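You operate a simulated robot arm through the tools that you are given. There is no shell and no other tool. Be economical: measure what you need, move in short steps, check, and stop when the job is done.

Carry out the task below with a simulated robot arm. There is one attempt and no reset: what you move stays moved.

TASK
Crimp lead two with the die for its cable and stand it in the good tray.
Fine: one stroke of the crimp press. Set down upright: what you pick out.

The check looks at the end state, three seconds after you hand in, the way a careful person would. Anything else that was tipped, shoved, dropped, spilled or broken makes it a failure.

THE ROBOT
A 6-joint arm with a two-finger parallel gripper, fixed in place. Base frame: the origin is at the foot of the arm, x ahead of it, y to its left, z up; the work surface is at about z = 852. Readings come in mm, degrees, newtons and seconds.
With the tool pointing down near the work surface it reaches from about 360 to 820 mm from the base axis. Its first joint turns from -166.0 to 166.0 degrees. Payload 3.91 kg.
The TCP is the grasp point between the finger pads, 30 mm short of the fingertips. In the tool frame z runs along the fingers and y along their closing line. The gripper opens to 110 mm. The fingers are 20 mm wide and 10 mm thick; the gripper's body (48 by 112 mm) begins 55 mm behind the TCP.
Orientation is that of the tool frame in the base frame, as [roll, pitch, yaw] about the fixed x, y, z axes, in that order (R = Rz(yaw) Ry(pitch) Rx(roll)). With the fingers straight down and closing along the base's y, the tool's x points along the base's -x, its y along +y and its z along -z.

THE INTERFACE
- The arm moves only by the tool play_rows. Its argument "commands" is text: rows parted by semicolons, each of 6 numbers parted by spaces: the shift along the base's x, y, z in mm, then the turn, a rotation vector about the base's x, y, z in degrees. In form: tx ty tz wx wy wz; .... A call has 1 to 10 rows; each row shifts and turns the commanded pose from where the row before left it. "grip" is the finger opening in mm, from 0 to 110, set as the call begins (left out, the last holds). Each row takes 0.2 s and may step no farther than 50 mm and 8.6 degrees from the row before; otherwise, or with a gripper value out of range, the whole call is refused. Where a pose cannot be reached the arm comes as near as it can. A force on the tool above 40 N (or 10 N above the force at the start of the call, whichever is more), or a blocked arm, ends the call early, and 0.2 s more pass. The fingers move at their own pace (about 45 mm/s each) and stop on an object; they squeeze with about 28 N. The grip force told is the motor's: it shows also when the fingers shut on nothing. Time passes only in rows, and 0.2 s behind the last, so rows that do not move let the fingers close. It gives the time, the measured TCP pose, the force on the tool (base axes), the opening and the grip force at its end, in the units of the frame above (readings bear some noise), with the torque about the TCP (base axes, N m) and any sound that the robot's microphone picked up.
- Cameras (640 x 400 px; columns grow to the right, rows downward): "scene" is fixed at [221.6, -502.2, 1432.8]; the picture's right is [0.95, -0.30, 0.00], its down [-0.09, -0.30, -0.95] and it looks along [0.29, 0.91, -0.31] (base axes); focal length 325 px, centre (320, 200). "wrist" rides on the gripper at [77, 7, -115] in the tool frame; the picture's right is [-0.09, 1.00, 0.00], its down [-0.80, -0.07, -0.59] and it looks along [-0.59, -0.05, 0.80] (tool axes); focal length 270 px, centre (320, 200). There is no depth. A picture from a camera that has moved, and an enlarged one, comes with that camera's place and axes in the base frame and with its lens.
- capture(camera): a new picture of that camera. It takes no simulated time.
- lift_body(by): slides the trunk up (or, below 0, down) by that many mm; the arm rides with it, the base frame stays. It gives what a move gives, with no picture.
- close_up(camera, box): a new picture of the part [left, top, right, bottom] of that camera's present view, enlarged. It takes no simulated time.
- finish_job(): hands the job in; it is judged then, once.

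Go step by step. Nothing tells you positions but the pictures and the camera data: compare them with the known pose of the tool, close in by small moves and look again before you grip or let go. The budget is 120 turns and 76 pictures, counting those below and the enlarged ones. Unless the task says otherwise, let go and move clear before handing in, and close with one line.

The tools are called by a JSON object that holds its "api" and its "payload". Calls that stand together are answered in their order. play_rows: Moves the arm, as the interface text tells. Its arguments: {"type":"object","properties":{"commands":{"type":"string"},"grip":{"type":"number"}},"required":["commands"]} The other tools are called the same way: lift_body (by) slides the trunk up or down; capture (camera) takes a picture; close_up (camera, box) takes an enlarged picture of a part of a camera's view; finish_job () hands the job in.

At the start:

```text
t: 0.0
tool_pos: [351.2, 235.4, 1355.8]
tcp_rot: [-180.0, 0.0, -179.9]
ft_force: [0.2, 0.0, -0.5]
ft_torque: [0.02, 0.0, 0.0]
gripper_width: 109.9
grasp_force: 0.0
trunk travel left (down, up): [-550.0, 60.0]
```

scene: 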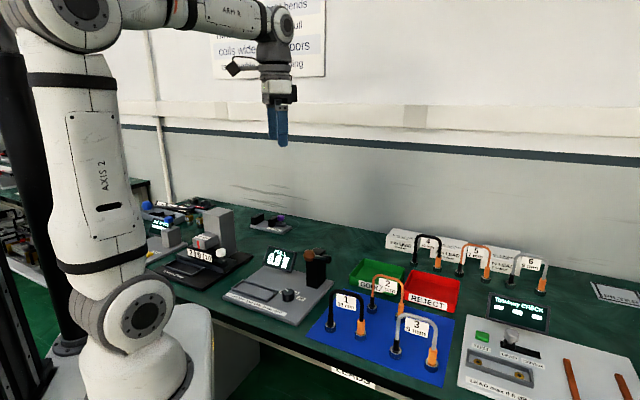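
wrist: 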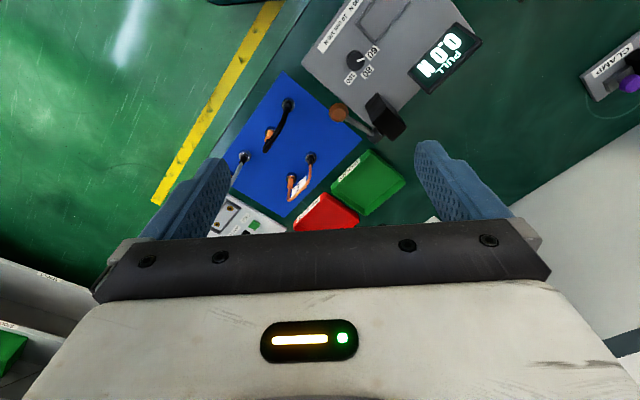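

I see a bench with leads, trays and several stations. I'll enlarge parts of the scene to read the labels.

{"api": "close_up", "payload": {"camera": "scene", "box": [130, 180, 340, 320]}}

{"api": "close_up", "payload": {"camera": "scene", "box": [300, 220, 480, 390]}}

{"api": "close_up", "payload": {"camera": "scene", "box": [380, 220, 640, 400]}}

{"api": "close_up", "payload": {"camera": "scene", "box": [200, 0, 340, 90]}}

```text
2.86 times, centred on (235, 250) of scene
camera zoom: at [221.6, -502.2, 1432.8], right [0.95, -0.3, 0.0], down [-0.09, -0.3, -0.95], along [0.29, 0.91, -0.31], focal length 928 px, centre (563, 57)
```

zoom: 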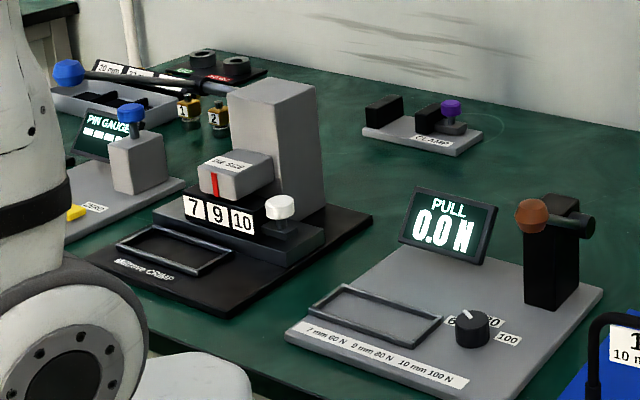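

```text
2.35 times, centred on (390, 305) of scene
camera zoom: at [221.6, -502.2, 1432.8], right [0.95, -0.3, 0.0], down [-0.09, -0.3, -0.95], along [0.29, 0.91, -0.31], focal length 764 px, centre (155, -47)
```

zoom: 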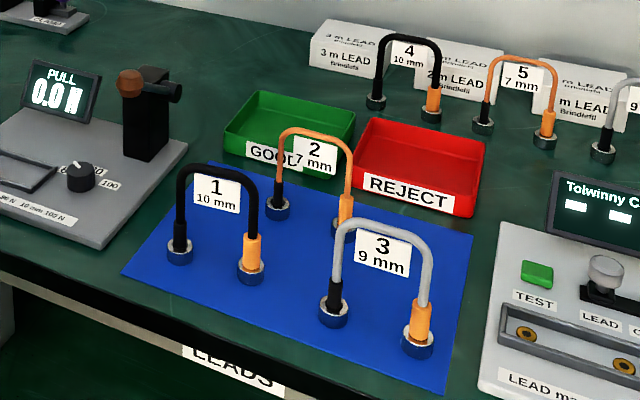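

```text
2.22 times, centred on (510, 310) of scene
camera zoom: at [221.6, -502.2, 1432.8], right [0.95, -0.3, 0.0], down [-0.09, -0.3, -0.95], along [0.29, 0.91, -0.31], focal length 722 px, centre (-102, -44)
```

zoom: 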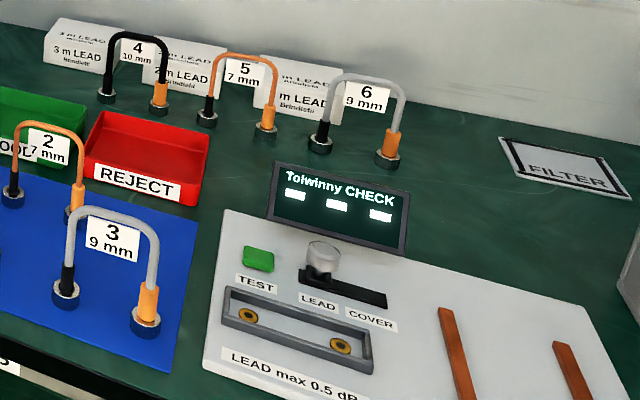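

```text
4.44 times, centred on (270, 45) of scene
camera zoom: at [221.6, -502.2, 1432.8], right [0.95, -0.3, 0.0], down [-0.09, -0.3, -0.95], along [0.29, 0.91, -0.31], focal length 1444 px, centre (542, 889)
```

zoom: 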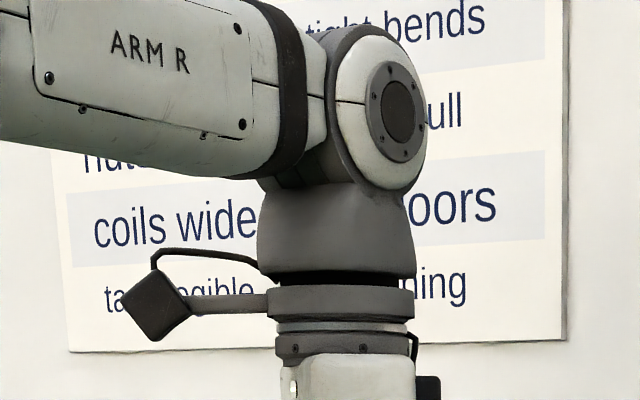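

Lead 2 is 7 mm cable, standing near (625,165). The press is near (80,580), with a die selector reading 7/9/10. I'll turn the arm toward the press to look closely.

{"api": "play_rows", "payload": {"commands": "-27 19 -10 0 0 8.5;-27 19 -10 0 0 8.5;-27 19 -10 0 0 8.5;-27 19 -10 0 0 8.5;-27 19 -10 0 0 8.5;-27 19 -10 0 0 8.5;-27 19 -10 0 0 8.5;-27 19 -10 0 0 8.5;-27 19 -10 0 0 8.5;-27 19 -10 0 0 8.5"}}

{"api": "capture", "payload": {"camera": "wrist"}}

{"api": "capture", "payload": {"camera": "scene"}}

```text
t: 2.2
tool_pos: [80.7, 428.2, 1257.8]
tcp_rot: [179.9, 0.0, -94.9]
ft_force: [-0.3, -0.5, -0.1]
ft_torque: [-0.04, 0.0, 0.01]
gripper_width: 110.0
grasp_force: 0.0
trunk travel left (down, up): [-550.0, 60.0]
```

```text
69 pictures are left
camera wrist: at [66.9, 351.7, 1372.1], right [-0.98, 0.17, 0.0], down [0.14, 0.79, 0.59], along [0.1, 0.58, -0.8], focal length 270 px, centre (320, 200)
```

wrist: 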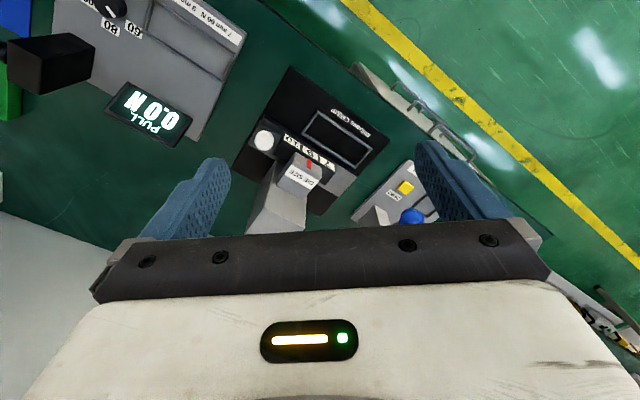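

```text
68 pictures are left
```

scene: 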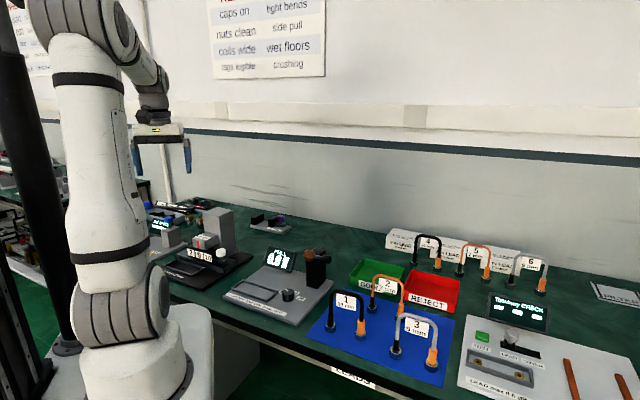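

The press is in the wrist view, and its frame is rotated about 30° from mine. I'll enlarge both views of it.

{"api": "close_up", "payload": {"camera": "wrist", "box": [220, 60, 440, 240]}}

{"api": "close_up", "payload": {"camera": "scene", "box": [140, 190, 270, 300]}}

```text
2.22 times, centred on (330, 150) of wrist
camera zoom: at [66.9, 351.7, 1372.1], right [-0.98, 0.17, 0.0], down [0.14, 0.79, 0.59], along [0.1, 0.58, -0.8], focal length 601 px, centre (298, 311)
```

zoom: 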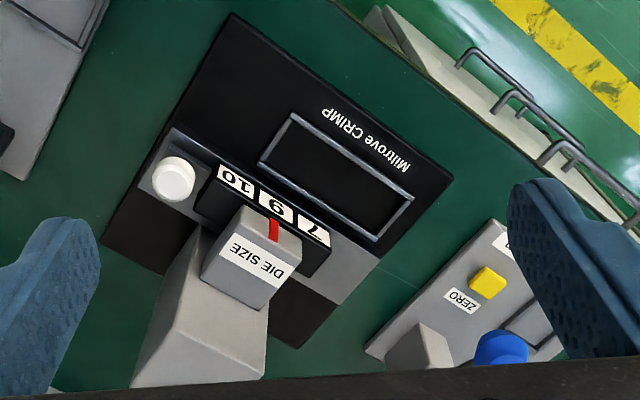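

```text
3.64 times, centred on (205, 245) of scene
camera zoom: at [221.6, -502.2, 1432.8], right [0.95, -0.3, 0.0], down [-0.09, -0.3, -0.95], along [0.29, 0.91, -0.31], focal length 1181 px, centre (738, 36)
```

zoom: 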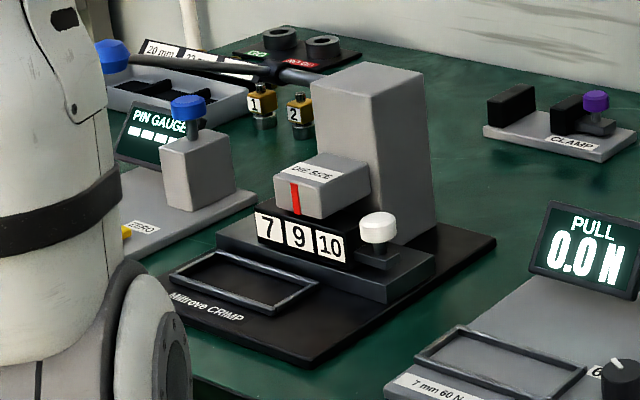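

The carriage now shows 9 under the red pointer, so 7 has to come under it. I also need to find the press lever, so I'll move farther in to see behind the tower.

{"api": "play_rows", "payload": {"commands": "-10 40 0 0 0 0;-10 40 0 0 0 0;-10 40 0 0 0 0;-10 40 0 0 0 0;0 0 0 0 0 0"}}

{"api": "capture", "payload": {"camera": "wrist"}}

```text
t: 3.4
tool_pos: [40.5, 588.4, 1253.6]
tcp_rot: [180.0, 0.0, -95.0]
ft_force: [0.4, -0.1, -0.2]
ft_torque: [0.01, -0.02, -0.02]
gripper_width: 110.1
grasp_force: 0.0
trunk travel left (down, up): [-550.0, 60.0]
```

```text
65 pictures are left
camera wrist: at [27.4, 511.2, 1369.2], right [-0.98, 0.17, 0.0], down [0.14, 0.79, 0.59], along [0.1, 0.59, -0.8], focal length 270 px, centre (320, 200)
```

wrist: 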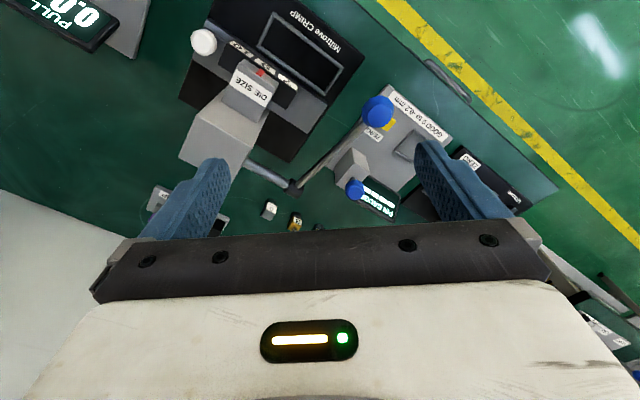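

{"api": "close_up", "payload": {"camera": "wrist", "box": [170, 0, 490, 240]}}

```text
1.67 times, centred on (330, 120) of wrist
camera zoom: at [27.4, 511.2, 1369.2], right [-0.98, 0.17, 0.0], down [0.14, 0.79, 0.59], along [0.1, 0.59, -0.8], focal length 450 px, centre (303, 333)
```

zoom: 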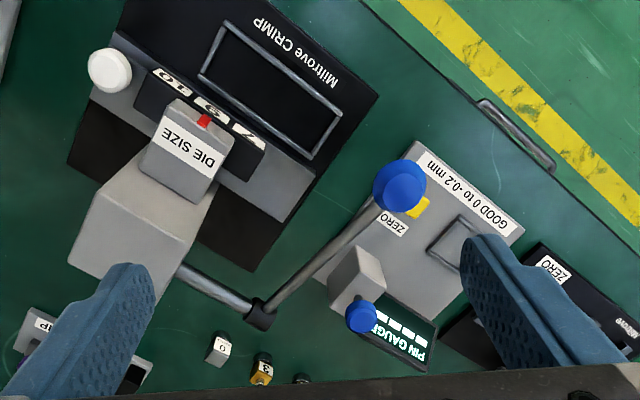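

The lever's blue ball sits at the end of an arm coming off a shaft on the tower's left side. The bench axes are at 45° to the base: right is (0.71,-0.71) and back is (0.71,0.71). The die knob triangulates to about (197,530,930). I'll go above it with yaw 135.

{"api": "play_rows", "payload": {"commands": "9.8 -3.6 -9.6 0 0 -8.12;9.8 -3.6 -9.6 0 0 -8.12;9.8 -3.6 -9.6 0 0 -8.12;9.8 -3.6 -9.6 0 0 -8.12;9.8 -3.6 -9.6 0 0 -8.12;9.8 -3.6 -9.6 0 0 -8.12;9.8 -3.6 -9.6 0 0 -8.12;9.8 -3.6 -9.6 0 0 -8.12", "grip": 80}}

{"api": "play_rows", "payload": {"commands": "9.8 -3.6 -9.6 0 0 -8.12;9.8 -3.6 -9.6 0 0 -8.12;9.8 -3.6 -9.6 0 0 -8.12;9.8 -3.6 -9.6 0 0 -8.12;9.8 -3.6 -9.6 0 0 -8.12;9.8 -3.6 -9.6 0 0 -8.12;9.8 -3.6 -9.6 0 0 -8.12;9.8 -3.6 -9.6 0 0 -8.12"}}

{"api": "capture", "payload": {"camera": "wrist"}}

{"api": "capture", "payload": {"camera": "scene"}}

```text
t: 5.2
tool_pos: [118.9, 556.9, 1180.7]
tcp_rot: [-180.0, 0.0, -160.1]
ft_force: [0.3, -0.3, 0.1]
ft_torque: [0.01, -0.01, -0.03]
gripper_width: 79.9
grasp_force: 0.1
trunk travel left (down, up): [-550.0, 60.0]
```

```text
t: 7.0
tool_pos: [199.0, 527.4, 1103.6]
tcp_rot: [180.0, 0.0, 134.9]
ft_force: [1.2, 0.4, 0.3]
ft_torque: [-0.03, 0.0, -0.01]
gripper_width: 79.8
grasp_force: 0.0
trunk travel left (down, up): [-550.0, 60.0]
```

```text
63 pictures are left
camera wrist: at [149.0, 586.5, 1217.3], right [0.77, 0.64, 0.0], down [0.52, -0.62, 0.59], along [0.38, -0.46, -0.8], focal length 270 px, centre (320, 200)
```

wrist: 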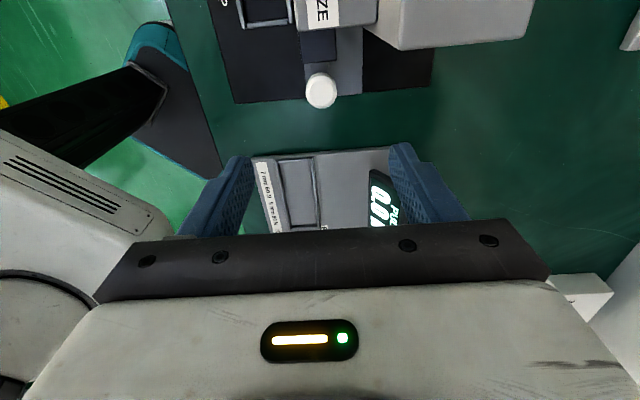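

```text
62 pictures are left
```

scene: 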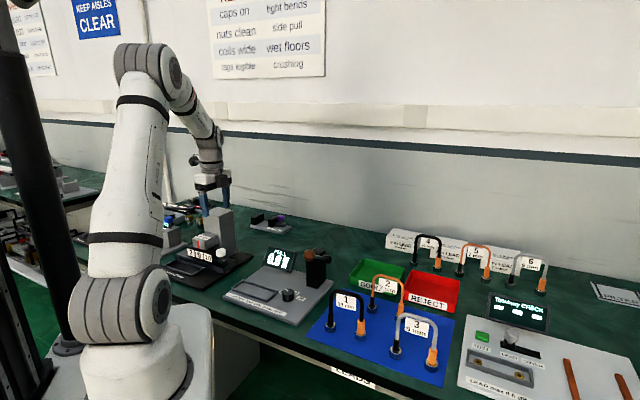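

The knob is at about (197,531), top near z 930. The clearances to the tower look fine, so I'll descend around it and then check.

{"api": "play_rows", "payload": {"commands": "-2 3.8 -40 0 0 0;0 0 -40 0 0 0;0 0 -40 0 0 0;0 0 -35 0 0 0;0 0 0 0 0 0"}}

{"api": "capture", "payload": {"camera": "wrist"}}

{"api": "close_up", "payload": {"camera": "scene", "box": [140, 170, 280, 300]}}

```text
t: 8.2
tool_pos: [192.4, 531.3, 946.9]
tcp_rot: [179.9, 0.1, 135.1]
ft_force: [-0.5, -0.4, -0.1]
ft_torque: [-0.01, 0.0, -0.01]
gripper_width: 79.9
grasp_force: 0.0
trunk travel left (down, up): [-550.0, 60.0]
```

```text
61 pictures are left
camera wrist: at [142.7, 589.1, 1062.4], right [0.77, 0.64, 0.0], down [0.52, -0.62, 0.59], along [0.38, -0.46, -0.8], focal length 270 px, centre (320, 200)
```

wrist: 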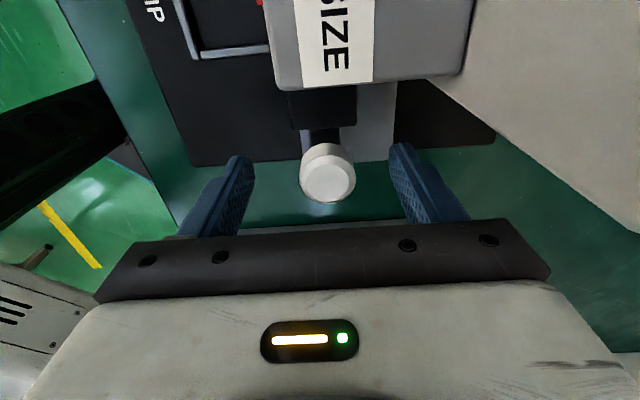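

```text
3.08 times, centred on (210, 235) of scene
camera zoom: at [221.6, -502.2, 1432.8], right [0.95, -0.3, 0.0], down [-0.09, -0.3, -0.95], along [0.29, 0.91, -0.31], focal length 999 px, centre (658, 92)
```

zoom: 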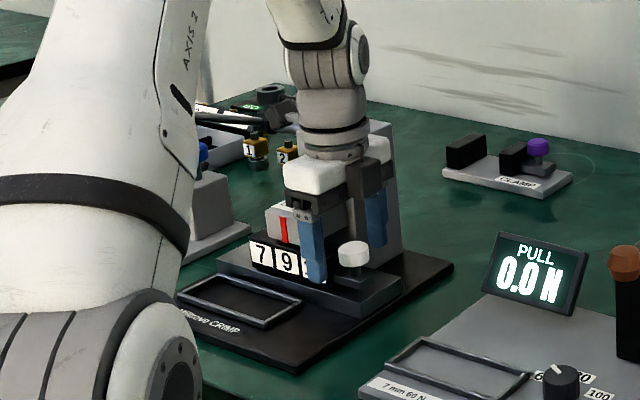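

The knob is about 7 mm to the right of the grip line. I'll correct that, lower a little and close on it.

{"api": "play_rows", "payload": {"commands": "6 -4.5 -6 0 0 0;0 0 -6 0 0 0;0 0 0 0 0 0"}}

{"api": "play_rows", "payload": {"commands": "0 0 0 0 0 0;0 0 0 0 0 0;0 0 0 0 0 0;0 0 0 0 0 0", "grip": 20}}

{"api": "capture", "payload": {"camera": "wrist"}}

```text
t: 9.0
tool_pos: [201.3, 527.7, 935.2]
tcp_rot: [180.0, 0.0, 135.1]
ft_force: [0.5, -0.4, -0.2]
ft_torque: [0.01, 0.0, 0.02]
gripper_width: 80.0
grasp_force: 0.0
trunk travel left (down, up): [-550.0, 60.0]
```

```text
t: 10.0
tool_pos: [201.5, 527.1, 936.3]
tcp_rot: [179.9, -0.1, 135.1]
ft_force: [2.4, 2.5, 0.9]
ft_torque: [-0.13, 0.13, -0.05]
gripper_width: 31.9
grasp_force: 41.6
trunk travel left (down, up): [-550.0, 60.0]
```

```text
59 pictures are left
camera wrist: at [150.9, 586.4, 1050.9], right [0.77, 0.64, 0.0], down [0.52, -0.62, 0.59], along [0.38, -0.45, -0.8], focal length 270 px, centre (320, 200)
```

wrist: 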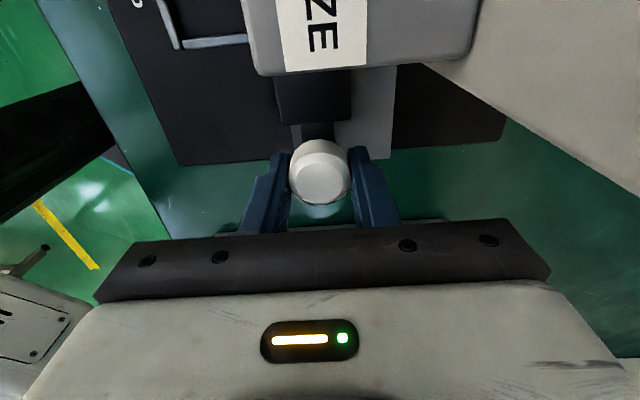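

The knob is gripped at 32 mm. Now I'll pull it to the right in small steps and watch the force.

{"api": "play_rows", "payload": {"commands": "3.5 -3.5 0 0 0 0;3.5 -3.5 0 0 0 0;3.5 -3.5 0 0 0 0;3.5 -3.5 0 0 0 0;3.5 -3.5 0 0 0 0;3.5 -3.5 0 0 0 0;3.5 -3.5 0 0 0 0;0 0 0 0 0 0"}}

{"api": "close_up", "payload": {"camera": "scene", "box": [160, 200, 260, 280]}}

```text
t: 11.8
tool_pos: [226.8, 502.3, 936.5]
tcp_rot: [-180.0, 0.0, 135.0]
ft_force: [5.7, 4.6, 18.3]
ft_torque: [0.07, 0.54, -0.17]
gripper_width: 31.7
grasp_force: 44.8
trunk travel left (down, up): [-550.0, 60.0]
```

```text
5.00 times, centred on (210, 240) of scene
camera zoom: at [221.6, -502.2, 1432.8], right [0.95, -0.3, 0.0], down [-0.09, -0.3, -0.95], along [0.29, 0.91, -0.31], focal length 1624 px, centre (870, 0)
```

zoom: 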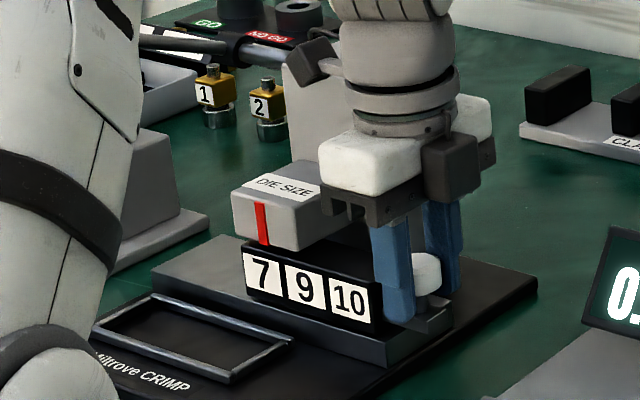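

7 is almost under the pointer, about 2–3 mm short. I'll nudge it the rest of the way.

{"api": "play_rows", "payload": {"commands": "1 -1 0 0 0 0;1 -1 0 0 0 0;0 0 0 0 0 0"}}

{"api": "close_up", "payload": {"camera": "scene", "box": [160, 200, 260, 280]}}

```text
t: 12.6
tool_pos: [228.6, 500.6, 935.8]
tcp_rot: [179.8, 0.0, 135.1]
ft_force: [3.9, 3.5, 24.3]
ft_torque: [-0.43, 0.15, -0.07]
gripper_width: 31.8
grasp_force: 44.4
trunk travel left (down, up): [-550.0, 60.0]
```

```text
5.00 times, centred on (210, 240) of scene
camera zoom: at [221.6, -502.2, 1432.8], right [0.95, -0.3, 0.0], down [-0.09, -0.3, -0.95], along [0.29, 0.91, -0.31], focal length 1624 px, centre (870, 0)
```

zoom: 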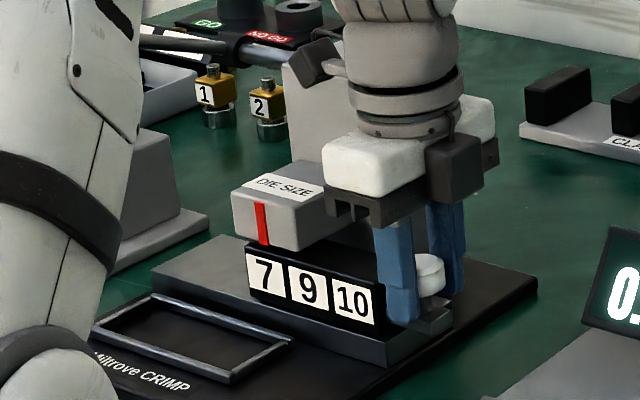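

I'll release, rise clear and check that the carriage stays at 7.

{"api": "play_rows", "payload": {"commands": "0 0 0 0 0 0;0 0 0 0 0 0;0 0 0 0 0 0;0 0 10 0 0 0;0 0 40 0 0 0;0 0 40 0 0 0;0 0 40 0 0 0;0 0 40 0 0 0", "grip": 75}}

{"api": "close_up", "payload": {"camera": "scene", "box": [160, 200, 260, 280]}}

{"api": "capture", "payload": {"camera": "wrist"}}

```text
t: 14.4
tool_pos: [227.0, 499.6, 1108.8]
tcp_rot: [-179.9, -0.1, 135.1]
ft_force: [-0.5, 0.1, -0.1]
ft_torque: [0.02, 0.01, -0.02]
gripper_width: 75.1
grasp_force: 0.0
trunk travel left (down, up): [-550.0, 60.0]
```

```text
5.00 times, centred on (210, 240) of scene
camera zoom: at [221.6, -502.2, 1432.8], right [0.95, -0.3, 0.0], down [-0.09, -0.3, -0.95], along [0.29, 0.91, -0.31], focal length 1624 px, centre (870, 0)
```

zoom: 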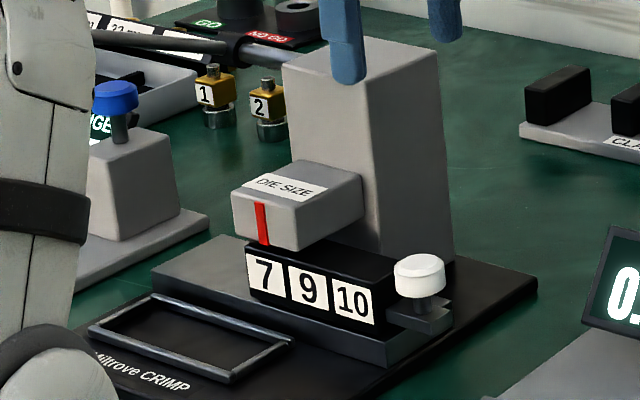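

```text
55 pictures are left
camera wrist: at [176.5, 558.9, 1223.7], right [0.77, 0.64, 0.0], down [0.52, -0.61, 0.59], along [0.38, -0.46, -0.8], focal length 270 px, centre (320, 200)
```

wrist: 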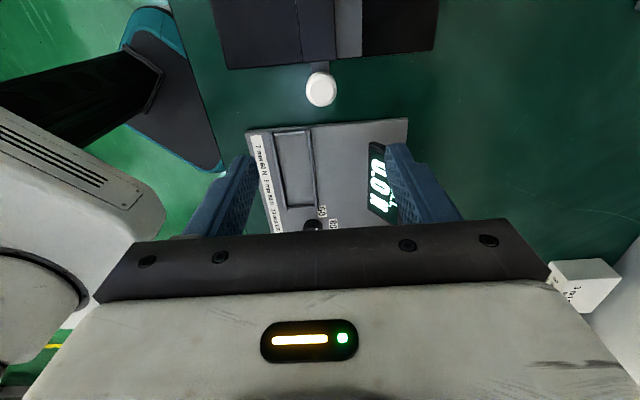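

7 now sits exactly under the pointer. Next I'll hover over lead 2.

{"api": "play_rows", "payload": {"commands": "39.8 -33.5 5 0 0 0;39.8 -33.5 5 0 0 0;39.8 -33.5 5 0 0 0;39.8 -33.5 5 0 0 0;39.8 -33.5 5 0 0 0;35 -30 5 0 0 0;35 -30 5 0 0 0;35 -30 5 0 0 0;35 -30 0 0 0 0;35 -30 0 0 0 0"}}

{"api": "play_rows", "payload": {"commands": "20 -15 0 0 0 0;0 0 0 0 0 0"}}

{"api": "capture", "payload": {"camera": "wrist"}}

{"api": "capture", "payload": {"camera": "scene"}}

```text
refused: row 1 steps farther than a row can; nothing moved
```

```text
t: 15.0
tool_pos: [246.7, 485.8, 1108.3]
tcp_rot: [179.9, 0.0, 135.0]
ft_force: [0.4, -0.1, 0.3]
ft_torque: [-0.01, -0.04, -0.01]
gripper_width: 75.1
grasp_force: 0.0
trunk travel left (down, up): [-550.0, 60.0]
```

```text
54 pictures are left
camera wrist: at [196.0, 544.8, 1222.2], right [0.77, 0.64, 0.0], down [0.52, -0.62, 0.59], along [0.38, -0.45, -0.8], focal length 270 px, centre (320, 200)
```

wrist: 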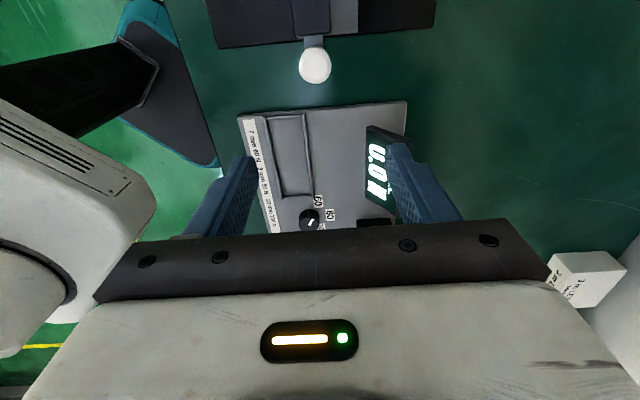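

```text
53 pictures are left
```

scene: 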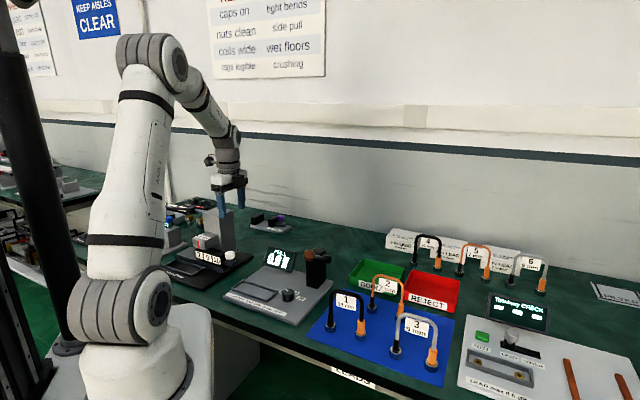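

The first move was refused because the step was too long, so I'll use shorter rows.

{"api": "play_rows", "payload": {"commands": "37 -31 5 0 0 0;37 -31 5 0 0 0;37 -31 5 0 0 0;37 -31 5 0 0 0;37 -31 5 0 0 0;37 -31 0 0 0 0;37 -31 0 0 0 0;37 -31 0 0 0 0;37 -31 0 0 0 0;37 -31 0 0 0 0"}}

{"api": "capture", "payload": {"camera": "wrist"}}

{"api": "capture", "payload": {"camera": "scene"}}

```text
t: 17.2
tool_pos: [619.7, 177.2, 1129.1]
tcp_rot: [179.9, -0.1, 135.2]
ft_force: [0.2, 0.0, -0.4]
ft_torque: [0.01, 0.0, 0.01]
gripper_width: 75.0
grasp_force: 0.0
trunk travel left (down, up): [-550.0, 60.0]
```

```text
52 pictures are left
camera wrist: at [570.3, 236.3, 1244.6], right [0.77, 0.64, 0.0], down [0.52, -0.62, 0.59], along [0.38, -0.45, -0.8], focal length 270 px, centre (320, 200)
```

wrist: 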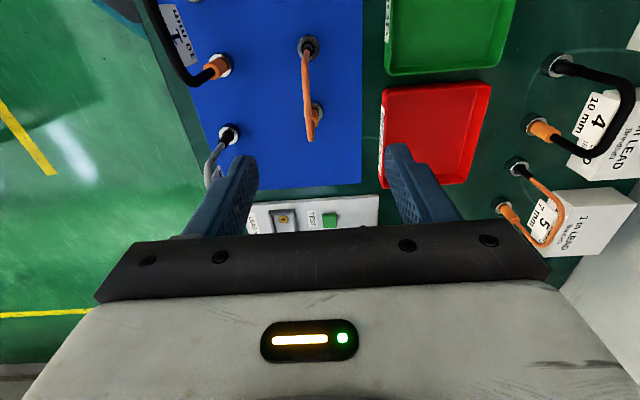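

```text
51 pictures are left
```

scene: 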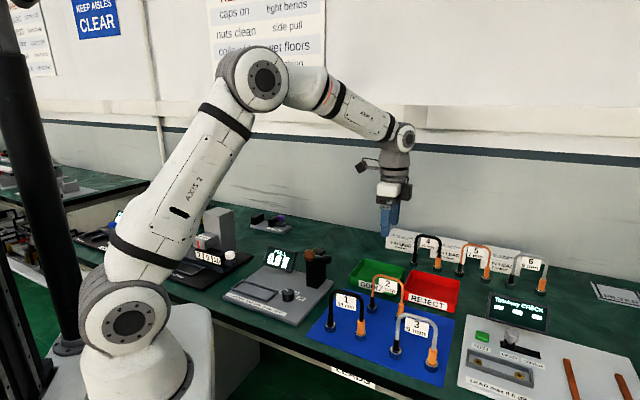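

{"api": "close_up", "payload": {"camera": "wrist", "box": [240, 10, 400, 160]}}

{"api": "close_up", "payload": {"camera": "scene", "box": [340, 250, 440, 340]}}

```text
2.67 times, centred on (320, 85) of wrist
camera zoom: at [570.3, 236.3, 1244.6], right [0.77, 0.64, 0.0], down [0.52, -0.62, 0.59], along [0.38, -0.45, -0.8], focal length 721 px, centre (320, 507)
```

zoom: 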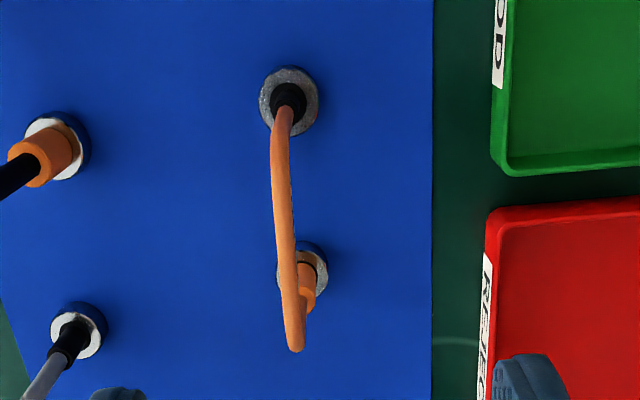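

```text
4.44 times, centred on (390, 295) of scene
camera zoom: at [221.6, -502.2, 1432.8], right [0.95, -0.3, 0.0], down [-0.09, -0.3, -0.95], along [0.29, 0.91, -0.31], focal length 1444 px, centre (9, -222)
```

zoom: 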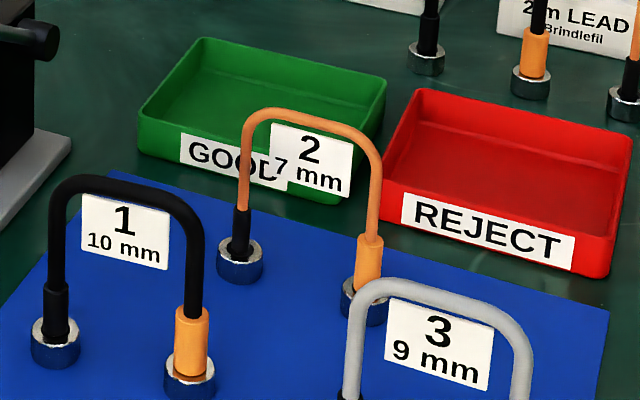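

Lead 2's feet are at about (590,192) and (644,136), so its centre is near (617,164) and its top near z 980. At the press the lever ball is near (-18,616,1080), and with yaw 135 the wrist camera would foul the lever. I'll turn the gripper to yaw -45 first.

{"api": "play_rows", "payload": {"commands": "0 0 0 0 0 8.2;0 0 0 0 0 8.2;0 0 0 0 0 8.2;0 0 0 0 0 8.2;0 0 0 0 0 8.2;0 0 0 0 0 8.2;0 0 0 0 0 8.2;0 0 0 0 0 8.2;0 0 0 0 0 8.2;0 0 0 0 0 8.2"}}

{"api": "play_rows", "payload": {"commands": "0 0 0 0 0 8.2;0 0 0 0 0 8.2;0 0 0 0 0 8.2;0 0 0 0 0 8.2;0 0 0 0 0 8.2;0 0 0 0 0 8.2;0 0 0 0 0 8.2;0 0 0 0 0 8.2;0 0 0 0 0 8.2;0 0 0 0 0 8.2"}}

{"api": "play_rows", "payload": {"commands": "-2 -12 0 0 0 7.8;0 0 0 0 0 7.8;0 0 0 0 0 0"}}

{"api": "capture", "payload": {"camera": "wrist"}}

```text
t: 19.4
tool_pos: [619.4, 174.4, 1131.4]
tcp_rot: [-179.9, 0.0, -142.8]
ft_force: [-0.1, 0.1, -0.5]
ft_torque: [-0.02, 0.02, -0.01]
gripper_width: 75.1
grasp_force: 0.0
trunk travel left (down, up): [-550.0, 60.0]
```

```text
t: 21.6
tool_pos: [618.1, 175.4, 1129.3]
tcp_rot: [-179.9, 0.0, -60.8]
ft_force: [0.6, 0.5, 0.0]
ft_torque: [-0.03, -0.03, -0.02]
gripper_width: 75.1
grasp_force: 0.2
trunk travel left (down, up): [-550.0, 60.0]
```

```text
t: 22.4
tool_pos: [615.5, 162.7, 1130.3]
tcp_rot: [180.0, 0.0, -45.1]
ft_force: [0.5, -0.3, 0.4]
ft_torque: [0.01, -0.02, -0.02]
gripper_width: 74.9
grasp_force: 0.0
trunk travel left (down, up): [-550.0, 60.0]
```

```text
48 pictures are left
camera wrist: at [664.4, 102.5, 1244.9], right [-0.77, -0.64, 0.0], down [-0.51, 0.62, 0.59], along [-0.38, 0.46, -0.8], focal length 270 px, centre (320, 200)
```

wrist: 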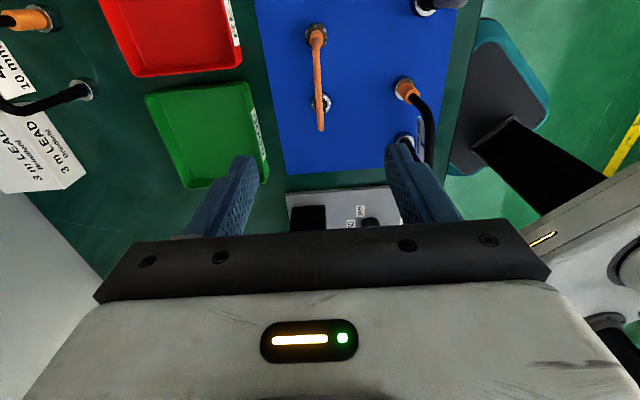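

The lead's centre is within 2 mm of the tool axis. I'll descend to just above the arch and look.

{"api": "play_rows", "payload": {"commands": "2 -0.5 -40 0 0 0;0 0 -40 0 0 0;0 0 -30 0 0 0;0 0 0 0 0 0"}}

{"api": "capture", "payload": {"camera": "wrist"}}

{"api": "close_up", "payload": {"camera": "scene", "box": [330, 220, 450, 340]}}

```text
t: 23.4
tool_pos: [618.2, 159.9, 1020.0]
tcp_rot: [179.9, -0.1, -45.3]
ft_force: [-0.3, 0.7, 0.9]
ft_torque: [-0.01, -0.01, 0.0]
gripper_width: 74.8
grasp_force: 0.1
trunk travel left (down, up): [-550.0, 60.0]
```

```text
47 pictures are left
camera wrist: at [666.7, 99.8, 1136.3], right [-0.77, -0.64, 0.0], down [-0.51, 0.62, 0.59], along [-0.38, 0.46, -0.8], focal length 270 px, centre (320, 200)
```

wrist: 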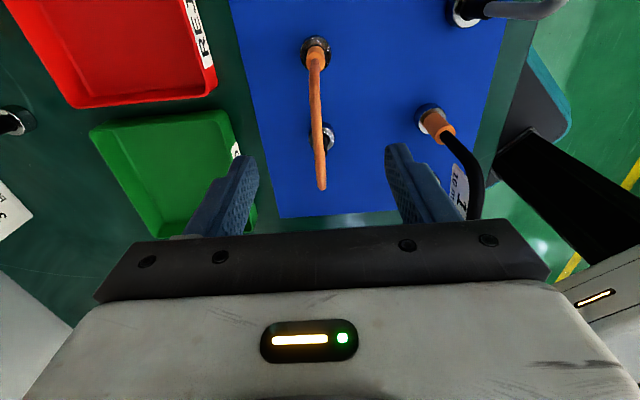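

```text
3.33 times, centred on (390, 280) of scene
camera zoom: at [221.6, -502.2, 1432.8], right [0.95, -0.3, 0.0], down [-0.09, -0.3, -0.95], along [0.29, 0.91, -0.31], focal length 1083 px, centre (87, -67)
```

zoom: 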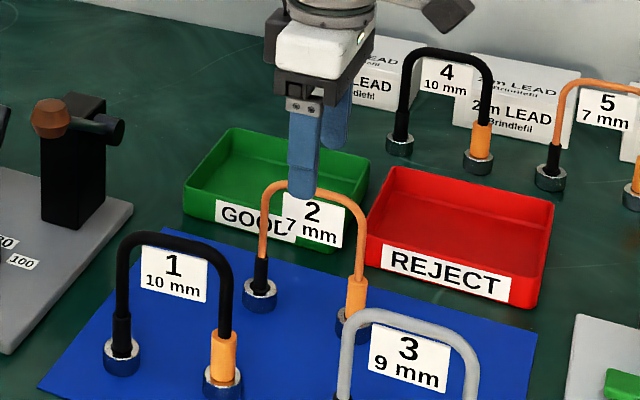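

The cable is centred between the fingers. I'll lower 25 mm and close on the arch.

{"api": "play_rows", "payload": {"commands": "0 0 -13 0 0 0;0 0 -12 0 0 0;0 0 0 0 0 0"}}

{"api": "play_rows", "payload": {"commands": "0 0 0 0 0 0;0 0 0 0 0 0;0 0 0 0 0 0;0 0 0 0 0 0;0 0 0 0 0 0;0 0 0 0 0 0", "grip": 2}}

{"api": "capture", "payload": {"camera": "wrist"}}

{"api": "close_up", "payload": {"camera": "scene", "box": [330, 220, 450, 340]}}

```text
t: 24.2
tool_pos: [617.5, 159.8, 996.4]
tcp_rot: [-180.0, 0.0, -45.3]
ft_force: [-0.7, 0.3, -0.1]
ft_torque: [0.0, -0.03, -0.01]
gripper_width: 74.9
grasp_force: 0.0
trunk travel left (down, up): [-550.0, 60.0]
```

```text
t: 25.6
tool_pos: [617.8, 161.6, 996.5]
tcp_rot: [180.0, 0.0, -45.3]
ft_force: [0.3, 0.3, 0.0]
ft_torque: [0.0, -0.02, 0.05]
gripper_width: 9.2
grasp_force: 28.1
trunk travel left (down, up): [-550.0, 60.0]
```

```text
45 pictures are left
camera wrist: at [666.5, 100.7, 1111.0], right [-0.77, -0.64, 0.0], down [-0.51, 0.62, 0.59], along [-0.38, 0.46, -0.8], focal length 270 px, centre (320, 200)
```

wrist: 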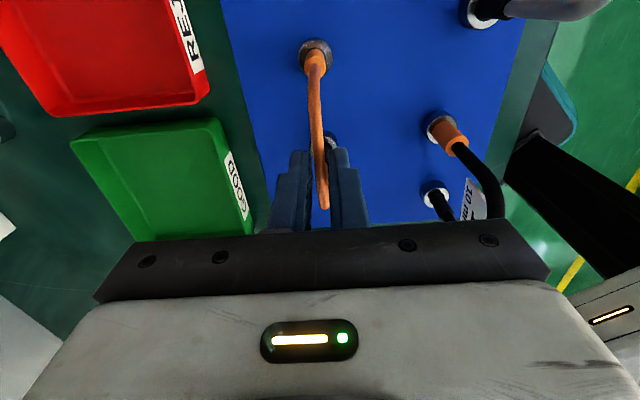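

```text
3.33 times, centred on (390, 280) of scene
camera zoom: at [221.6, -502.2, 1432.8], right [0.95, -0.3, 0.0], down [-0.09, -0.3, -0.95], along [0.29, 0.91, -0.31], focal length 1083 px, centre (87, -67)
```

zoom: 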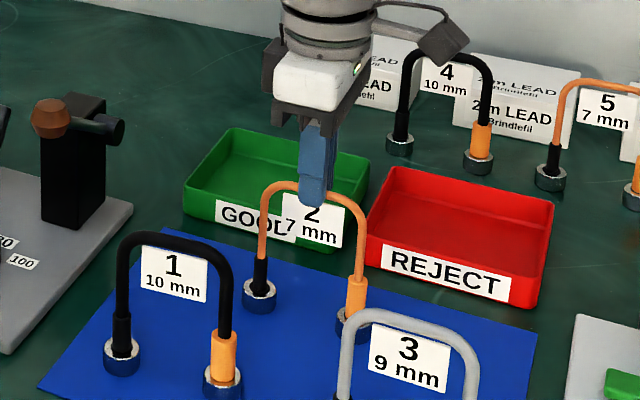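

Gripped at 9.2 mm. I'll lift straight up, gently at first.

{"api": "play_rows", "payload": {"commands": "0 0 8 0 0 0;0 0 12 0 0 0;0 0 20 0 0 0;0 0 30 0 0 0;0 0 40 0 0 0;0 0 40 0 0 0;0 0 40 0 0 0;0 0 0 0 0 0"}}

{"api": "capture", "payload": {"camera": "wrist"}}

{"api": "capture", "payload": {"camera": "scene"}}

```text
t: 27.4
tool_pos: [615.4, 162.2, 1185.3]
tcp_rot: [179.9, 0.0, -45.3]
ft_force: [-0.6, -0.6, -1.0]
ft_torque: [0.01, -0.03, -0.02]
gripper_width: 9.3
grasp_force: 28.2
trunk travel left (down, up): [-550.0, 60.0]
```

```text
43 pictures are left
camera wrist: at [664.4, 102.7, 1300.0], right [-0.77, -0.64, 0.0], down [-0.51, 0.62, 0.59], along [-0.38, 0.46, -0.8], focal length 270 px, centre (320, 200)
```

wrist: 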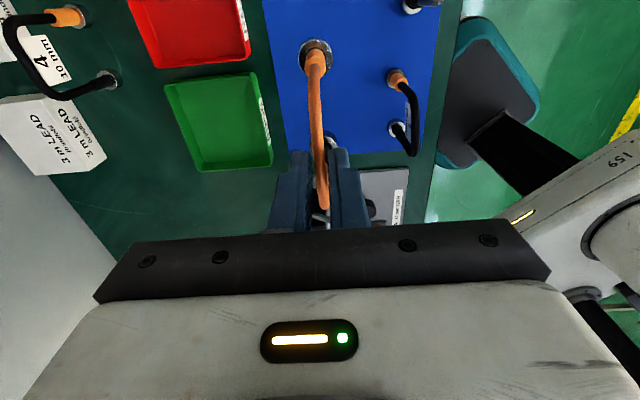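

```text
42 pictures are left
```

scene: 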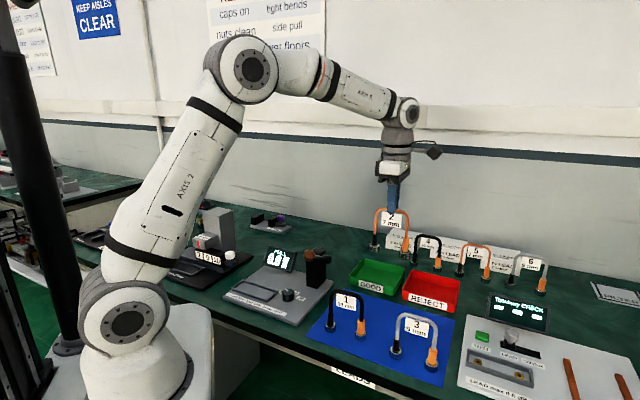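

The lead hangs upright in the grip. I'll carry it to above the press cradle, whose centre is near (70,577).

{"api": "play_rows", "payload": {"commands": "-20 15 2 0 0 0;-36 27.5 0 0 0 0;-37 28 0 0 0 0;-37 28 0 0 0 0;-37 28 0 0 0 0;-37 28 0 0 0 0;-37 28 0 0 0 0;-37 28 0 0 0 0;-37 28 0 0 0 0;-37 28 0 0 0 0"}}

{"api": "play_rows", "payload": {"commands": "-37 28 0 0 0 0;-37 28 0 0 0 0;-37 28 0 0 0 0;-37 28 0 0 0 0;-30 28 0 0 0 0;-15 8.5 0 0 0 0;0 0 0 0 0 0"}}

{"api": "capture", "payload": {"camera": "wrist"}}

{"api": "capture", "payload": {"camera": "scene"}}

```text
t: 29.6
tool_pos: [261.9, 432.3, 1182.7]
tcp_rot: [180.0, -0.1, -45.5]
ft_force: [-0.5, 0.4, -1.9]
ft_torque: [0.02, 0.02, 0.01]
gripper_width: 9.2
grasp_force: 28.1
trunk travel left (down, up): [-550.0, 60.0]
```

```text
t: 31.2
tool_pos: [73.3, 576.4, 1188.0]
tcp_rot: [-179.9, -0.1, -45.3]
ft_force: [0.6, -0.1, -1.2]
ft_torque: [0.01, -0.02, -0.01]
gripper_width: 9.3
grasp_force: 27.9
trunk travel left (down, up): [-550.0, 60.0]
```

```text
41 pictures are left
camera wrist: at [122.3, 517.3, 1303.1], right [-0.77, -0.64, 0.0], down [-0.51, 0.62, 0.59], along [-0.38, 0.46, -0.8], focal length 270 px, centre (320, 200)
```

wrist: 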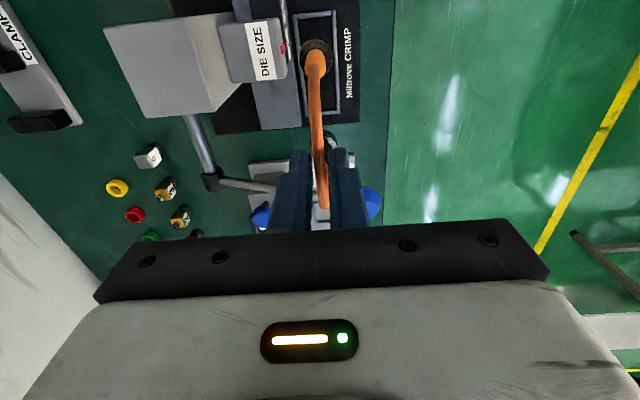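

```text
40 pictures are left
```

scene: 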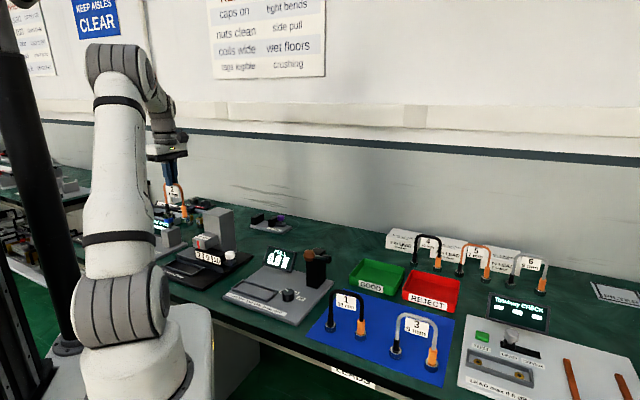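

{"api": "close_up", "payload": {"camera": "wrist", "box": [190, 0, 400, 240]}}

```text
1.67 times, centred on (295, 120) of wrist
camera zoom: at [122.3, 517.3, 1303.1], right [-0.77, -0.64, 0.0], down [-0.51, 0.62, 0.59], along [-0.38, 0.46, -0.8], focal length 450 px, centre (362, 333)
```

zoom: 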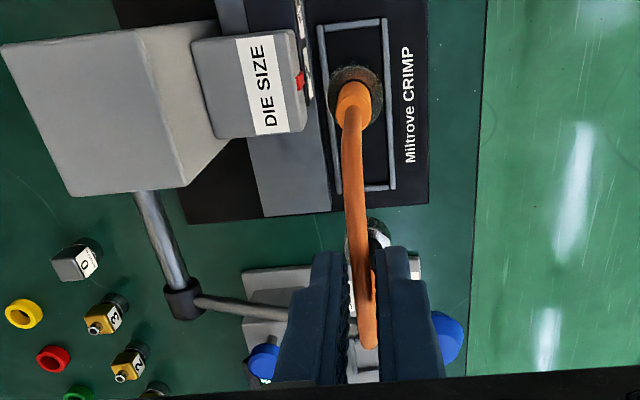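

The lead hangs over the cradle, within about 3 mm of its centre. I'll shift slightly and lower it close to the plate.

{"api": "play_rows", "payload": {"commands": "-1.8 1.8 -30 0 0 0;0 0 -40 0 0 0;0 0 -40 0 0 0;0 0 -30 0 0 0;0 0 -15 0 0 0;0 0 0 0 0 0"}}

{"api": "capture", "payload": {"camera": "wrist"}}

{"api": "close_up", "payload": {"camera": "scene", "box": [130, 180, 260, 290]}}

```text
t: 32.6
tool_pos: [70.0, 578.7, 1033.8]
tcp_rot: [179.9, 0.1, -45.2]
ft_force: [0.0, -0.2, -0.8]
ft_torque: [-0.03, 0.04, -0.04]
gripper_width: 9.3
grasp_force: 28.1
trunk travel left (down, up): [-550.0, 60.0]
```

```text
38 pictures are left
camera wrist: at [120.1, 519.9, 1147.2], right [-0.77, -0.64, 0.0], down [-0.51, 0.62, 0.59], along [-0.38, 0.46, -0.8], focal length 270 px, centre (320, 200)
```

wrist: 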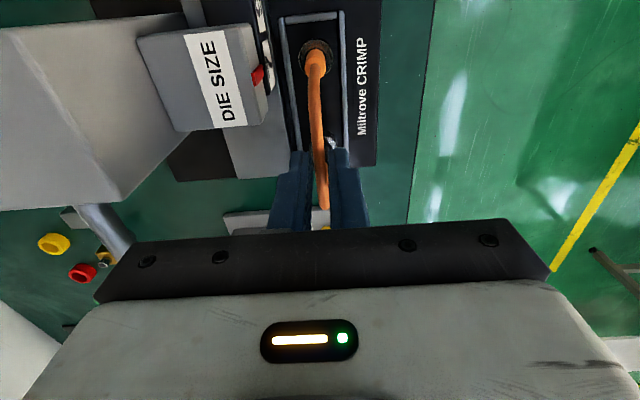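

```text
3.64 times, centred on (195, 235) of scene
camera zoom: at [221.6, -502.2, 1432.8], right [0.95, -0.3, 0.0], down [-0.09, -0.3, -0.95], along [0.29, 0.91, -0.31], focal length 1181 px, centre (774, 73)
```

zoom: 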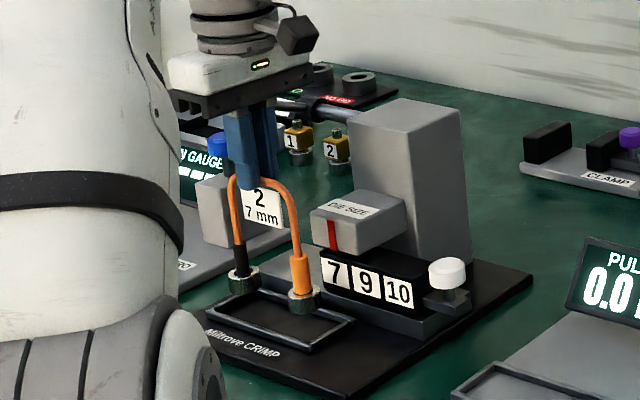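

It's aligned over the cradle. I'll lower it slowly until it touches.

{"api": "play_rows", "payload": {"commands": "0 0 -5 0 0 0;0 0 -5 0 0 0;0 0 -5 0 0 0;0 0 -3 0 0 0;0 0 0 0 0 0"}}

{"api": "close_up", "payload": {"camera": "scene", "box": [150, 210, 230, 280]}}

{"api": "close_up", "payload": {"camera": "wrist", "box": [250, 0, 400, 100]}}

```text
t: 33.8
tool_pos: [71.8, 579.3, 1014.2]
tcp_rot: [180.0, -0.1, -45.3]
ft_force: [0.7, 0.4, -0.7]
ft_torque: [0.03, -0.03, -0.03]
gripper_width: 9.2
grasp_force: 28.2
trunk travel left (down, up): [-550.0, 60.0]
```

```text
5.71 times, centred on (190, 245) of scene
camera zoom: at [221.6, -502.2, 1432.8], right [0.95, -0.3, 0.0], down [-0.09, -0.3, -0.95], along [0.29, 0.91, -0.31], focal length 1856 px, centre (1063, -57)
```

zoom: 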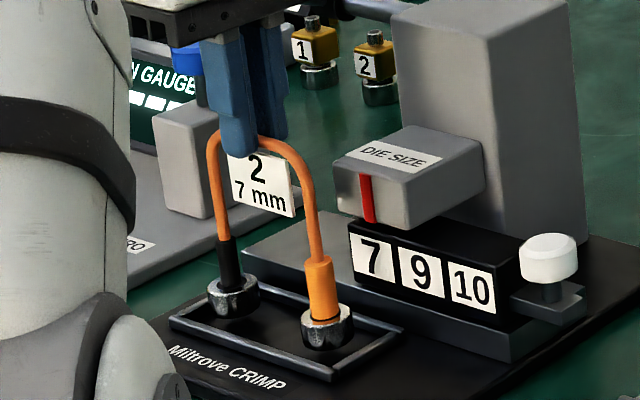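

```text
4.00 times, centred on (325, 50) of wrist
camera zoom: at [119.7, 519.4, 1129.1], right [-0.77, -0.64, 0.0], down [-0.51, 0.62, 0.59], along [-0.38, 0.46, -0.8], focal length 1081 px, centre (300, 800)
```

zoom: 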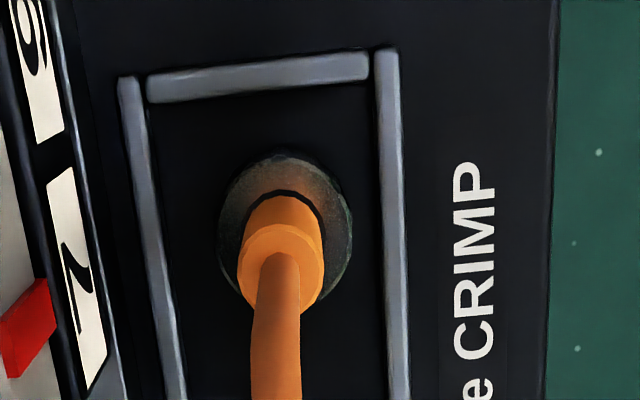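

The foot is about 4 mm toward the front of the cradle. I'll centre it and keep lowering.

{"api": "play_rows", "payload": {"commands": "2 2 0 0 0 0;0 0 -2 0 0 0;0 0 -2 0 0 0;0 0 -2 0 0 0;0 0 -2 0 0 0;0 0 0 0 0 0"}}

{"api": "close_up", "payload": {"camera": "scene", "box": [150, 210, 230, 280]}}

```text
t: 35.2
tool_pos: [71.9, 579.2, 1006.2]
tcp_rot: [180.0, 0.0, -45.4]
ft_force: [-0.5, 0.0, 2.2]
ft_torque: [-0.01, -0.06, 0.0]
gripper_width: 9.1
grasp_force: 28.3
trunk travel left (down, up): [-550.0, 60.0]
```

```text
5.71 times, centred on (190, 245) of scene
camera zoom: at [221.6, -502.2, 1432.8], right [0.95, -0.3, 0.0], down [-0.09, -0.3, -0.95], along [0.29, 0.91, -0.31], focal length 1856 px, centre (1063, -57)
```

zoom: 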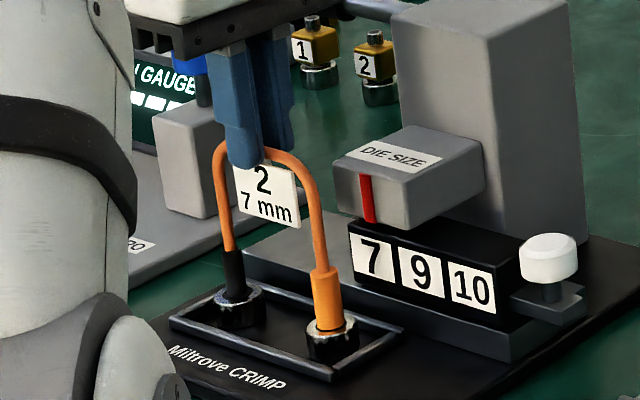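

It's just touching, so I'll press 1 mm more and then open slowly.

{"api": "play_rows", "payload": {"commands": "0 0 -1 0 0 0;0 0 0 0 0 0"}}

{"api": "play_rows", "payload": {"commands": "0 0 0 0 0 0;0 0 0 0 0 0;0 0 0 0 0 0;0 0 0 0 0 0", "grip": 50}}

{"api": "capture", "payload": {"camera": "wrist"}}

{"api": "close_up", "payload": {"camera": "scene", "box": [150, 210, 230, 280]}}

```text
t: 35.8
tool_pos: [73.5, 580.8, 1005.0]
tcp_rot: [-179.9, 0.1, -45.2]
ft_force: [1.5, -0.3, 10.5]
ft_torque: [-0.27, -0.26, -0.03]
gripper_width: 9.3
grasp_force: 27.9
trunk travel left (down, up): [-550.0, 60.0]
```

```text
t: 36.8
tool_pos: [72.9, 581.5, 1005.7]
tcp_rot: [-180.0, -0.1, -45.3]
ft_force: [-0.8, 0.6, 0.2]
ft_torque: [0.01, -0.02, 0.01]
gripper_width: 50.0
grasp_force: 0.0
trunk travel left (down, up): [-550.0, 60.0]
```

```text
33 pictures are left
camera wrist: at [121.7, 521.4, 1119.9], right [-0.77, -0.64, 0.0], down [-0.51, 0.62, 0.59], along [-0.38, 0.46, -0.8], focal length 270 px, centre (320, 200)
```

wrist: 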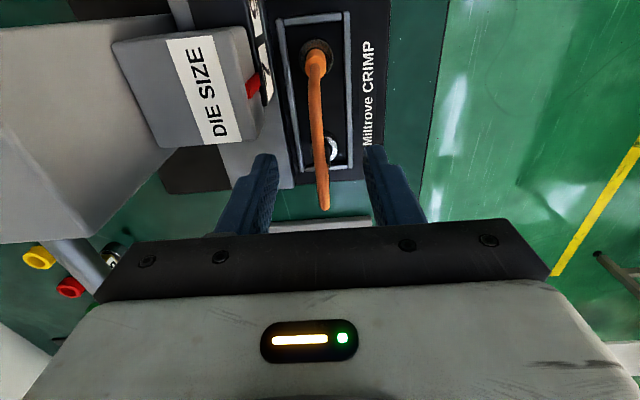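

```text
5.71 times, centred on (190, 245) of scene
camera zoom: at [221.6, -502.2, 1432.8], right [0.95, -0.3, 0.0], down [-0.09, -0.3, -0.95], along [0.29, 0.91, -0.31], focal length 1856 px, centre (1063, -57)
```

zoom: 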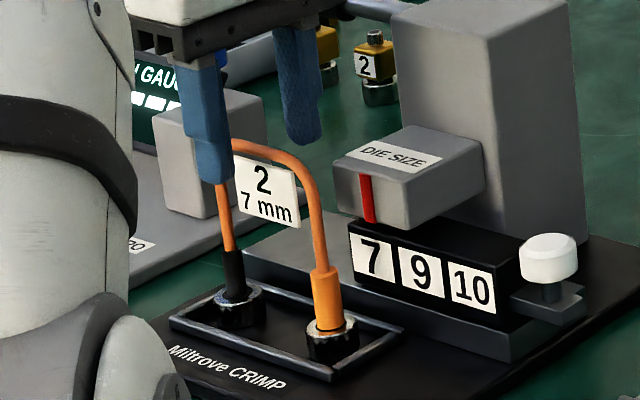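

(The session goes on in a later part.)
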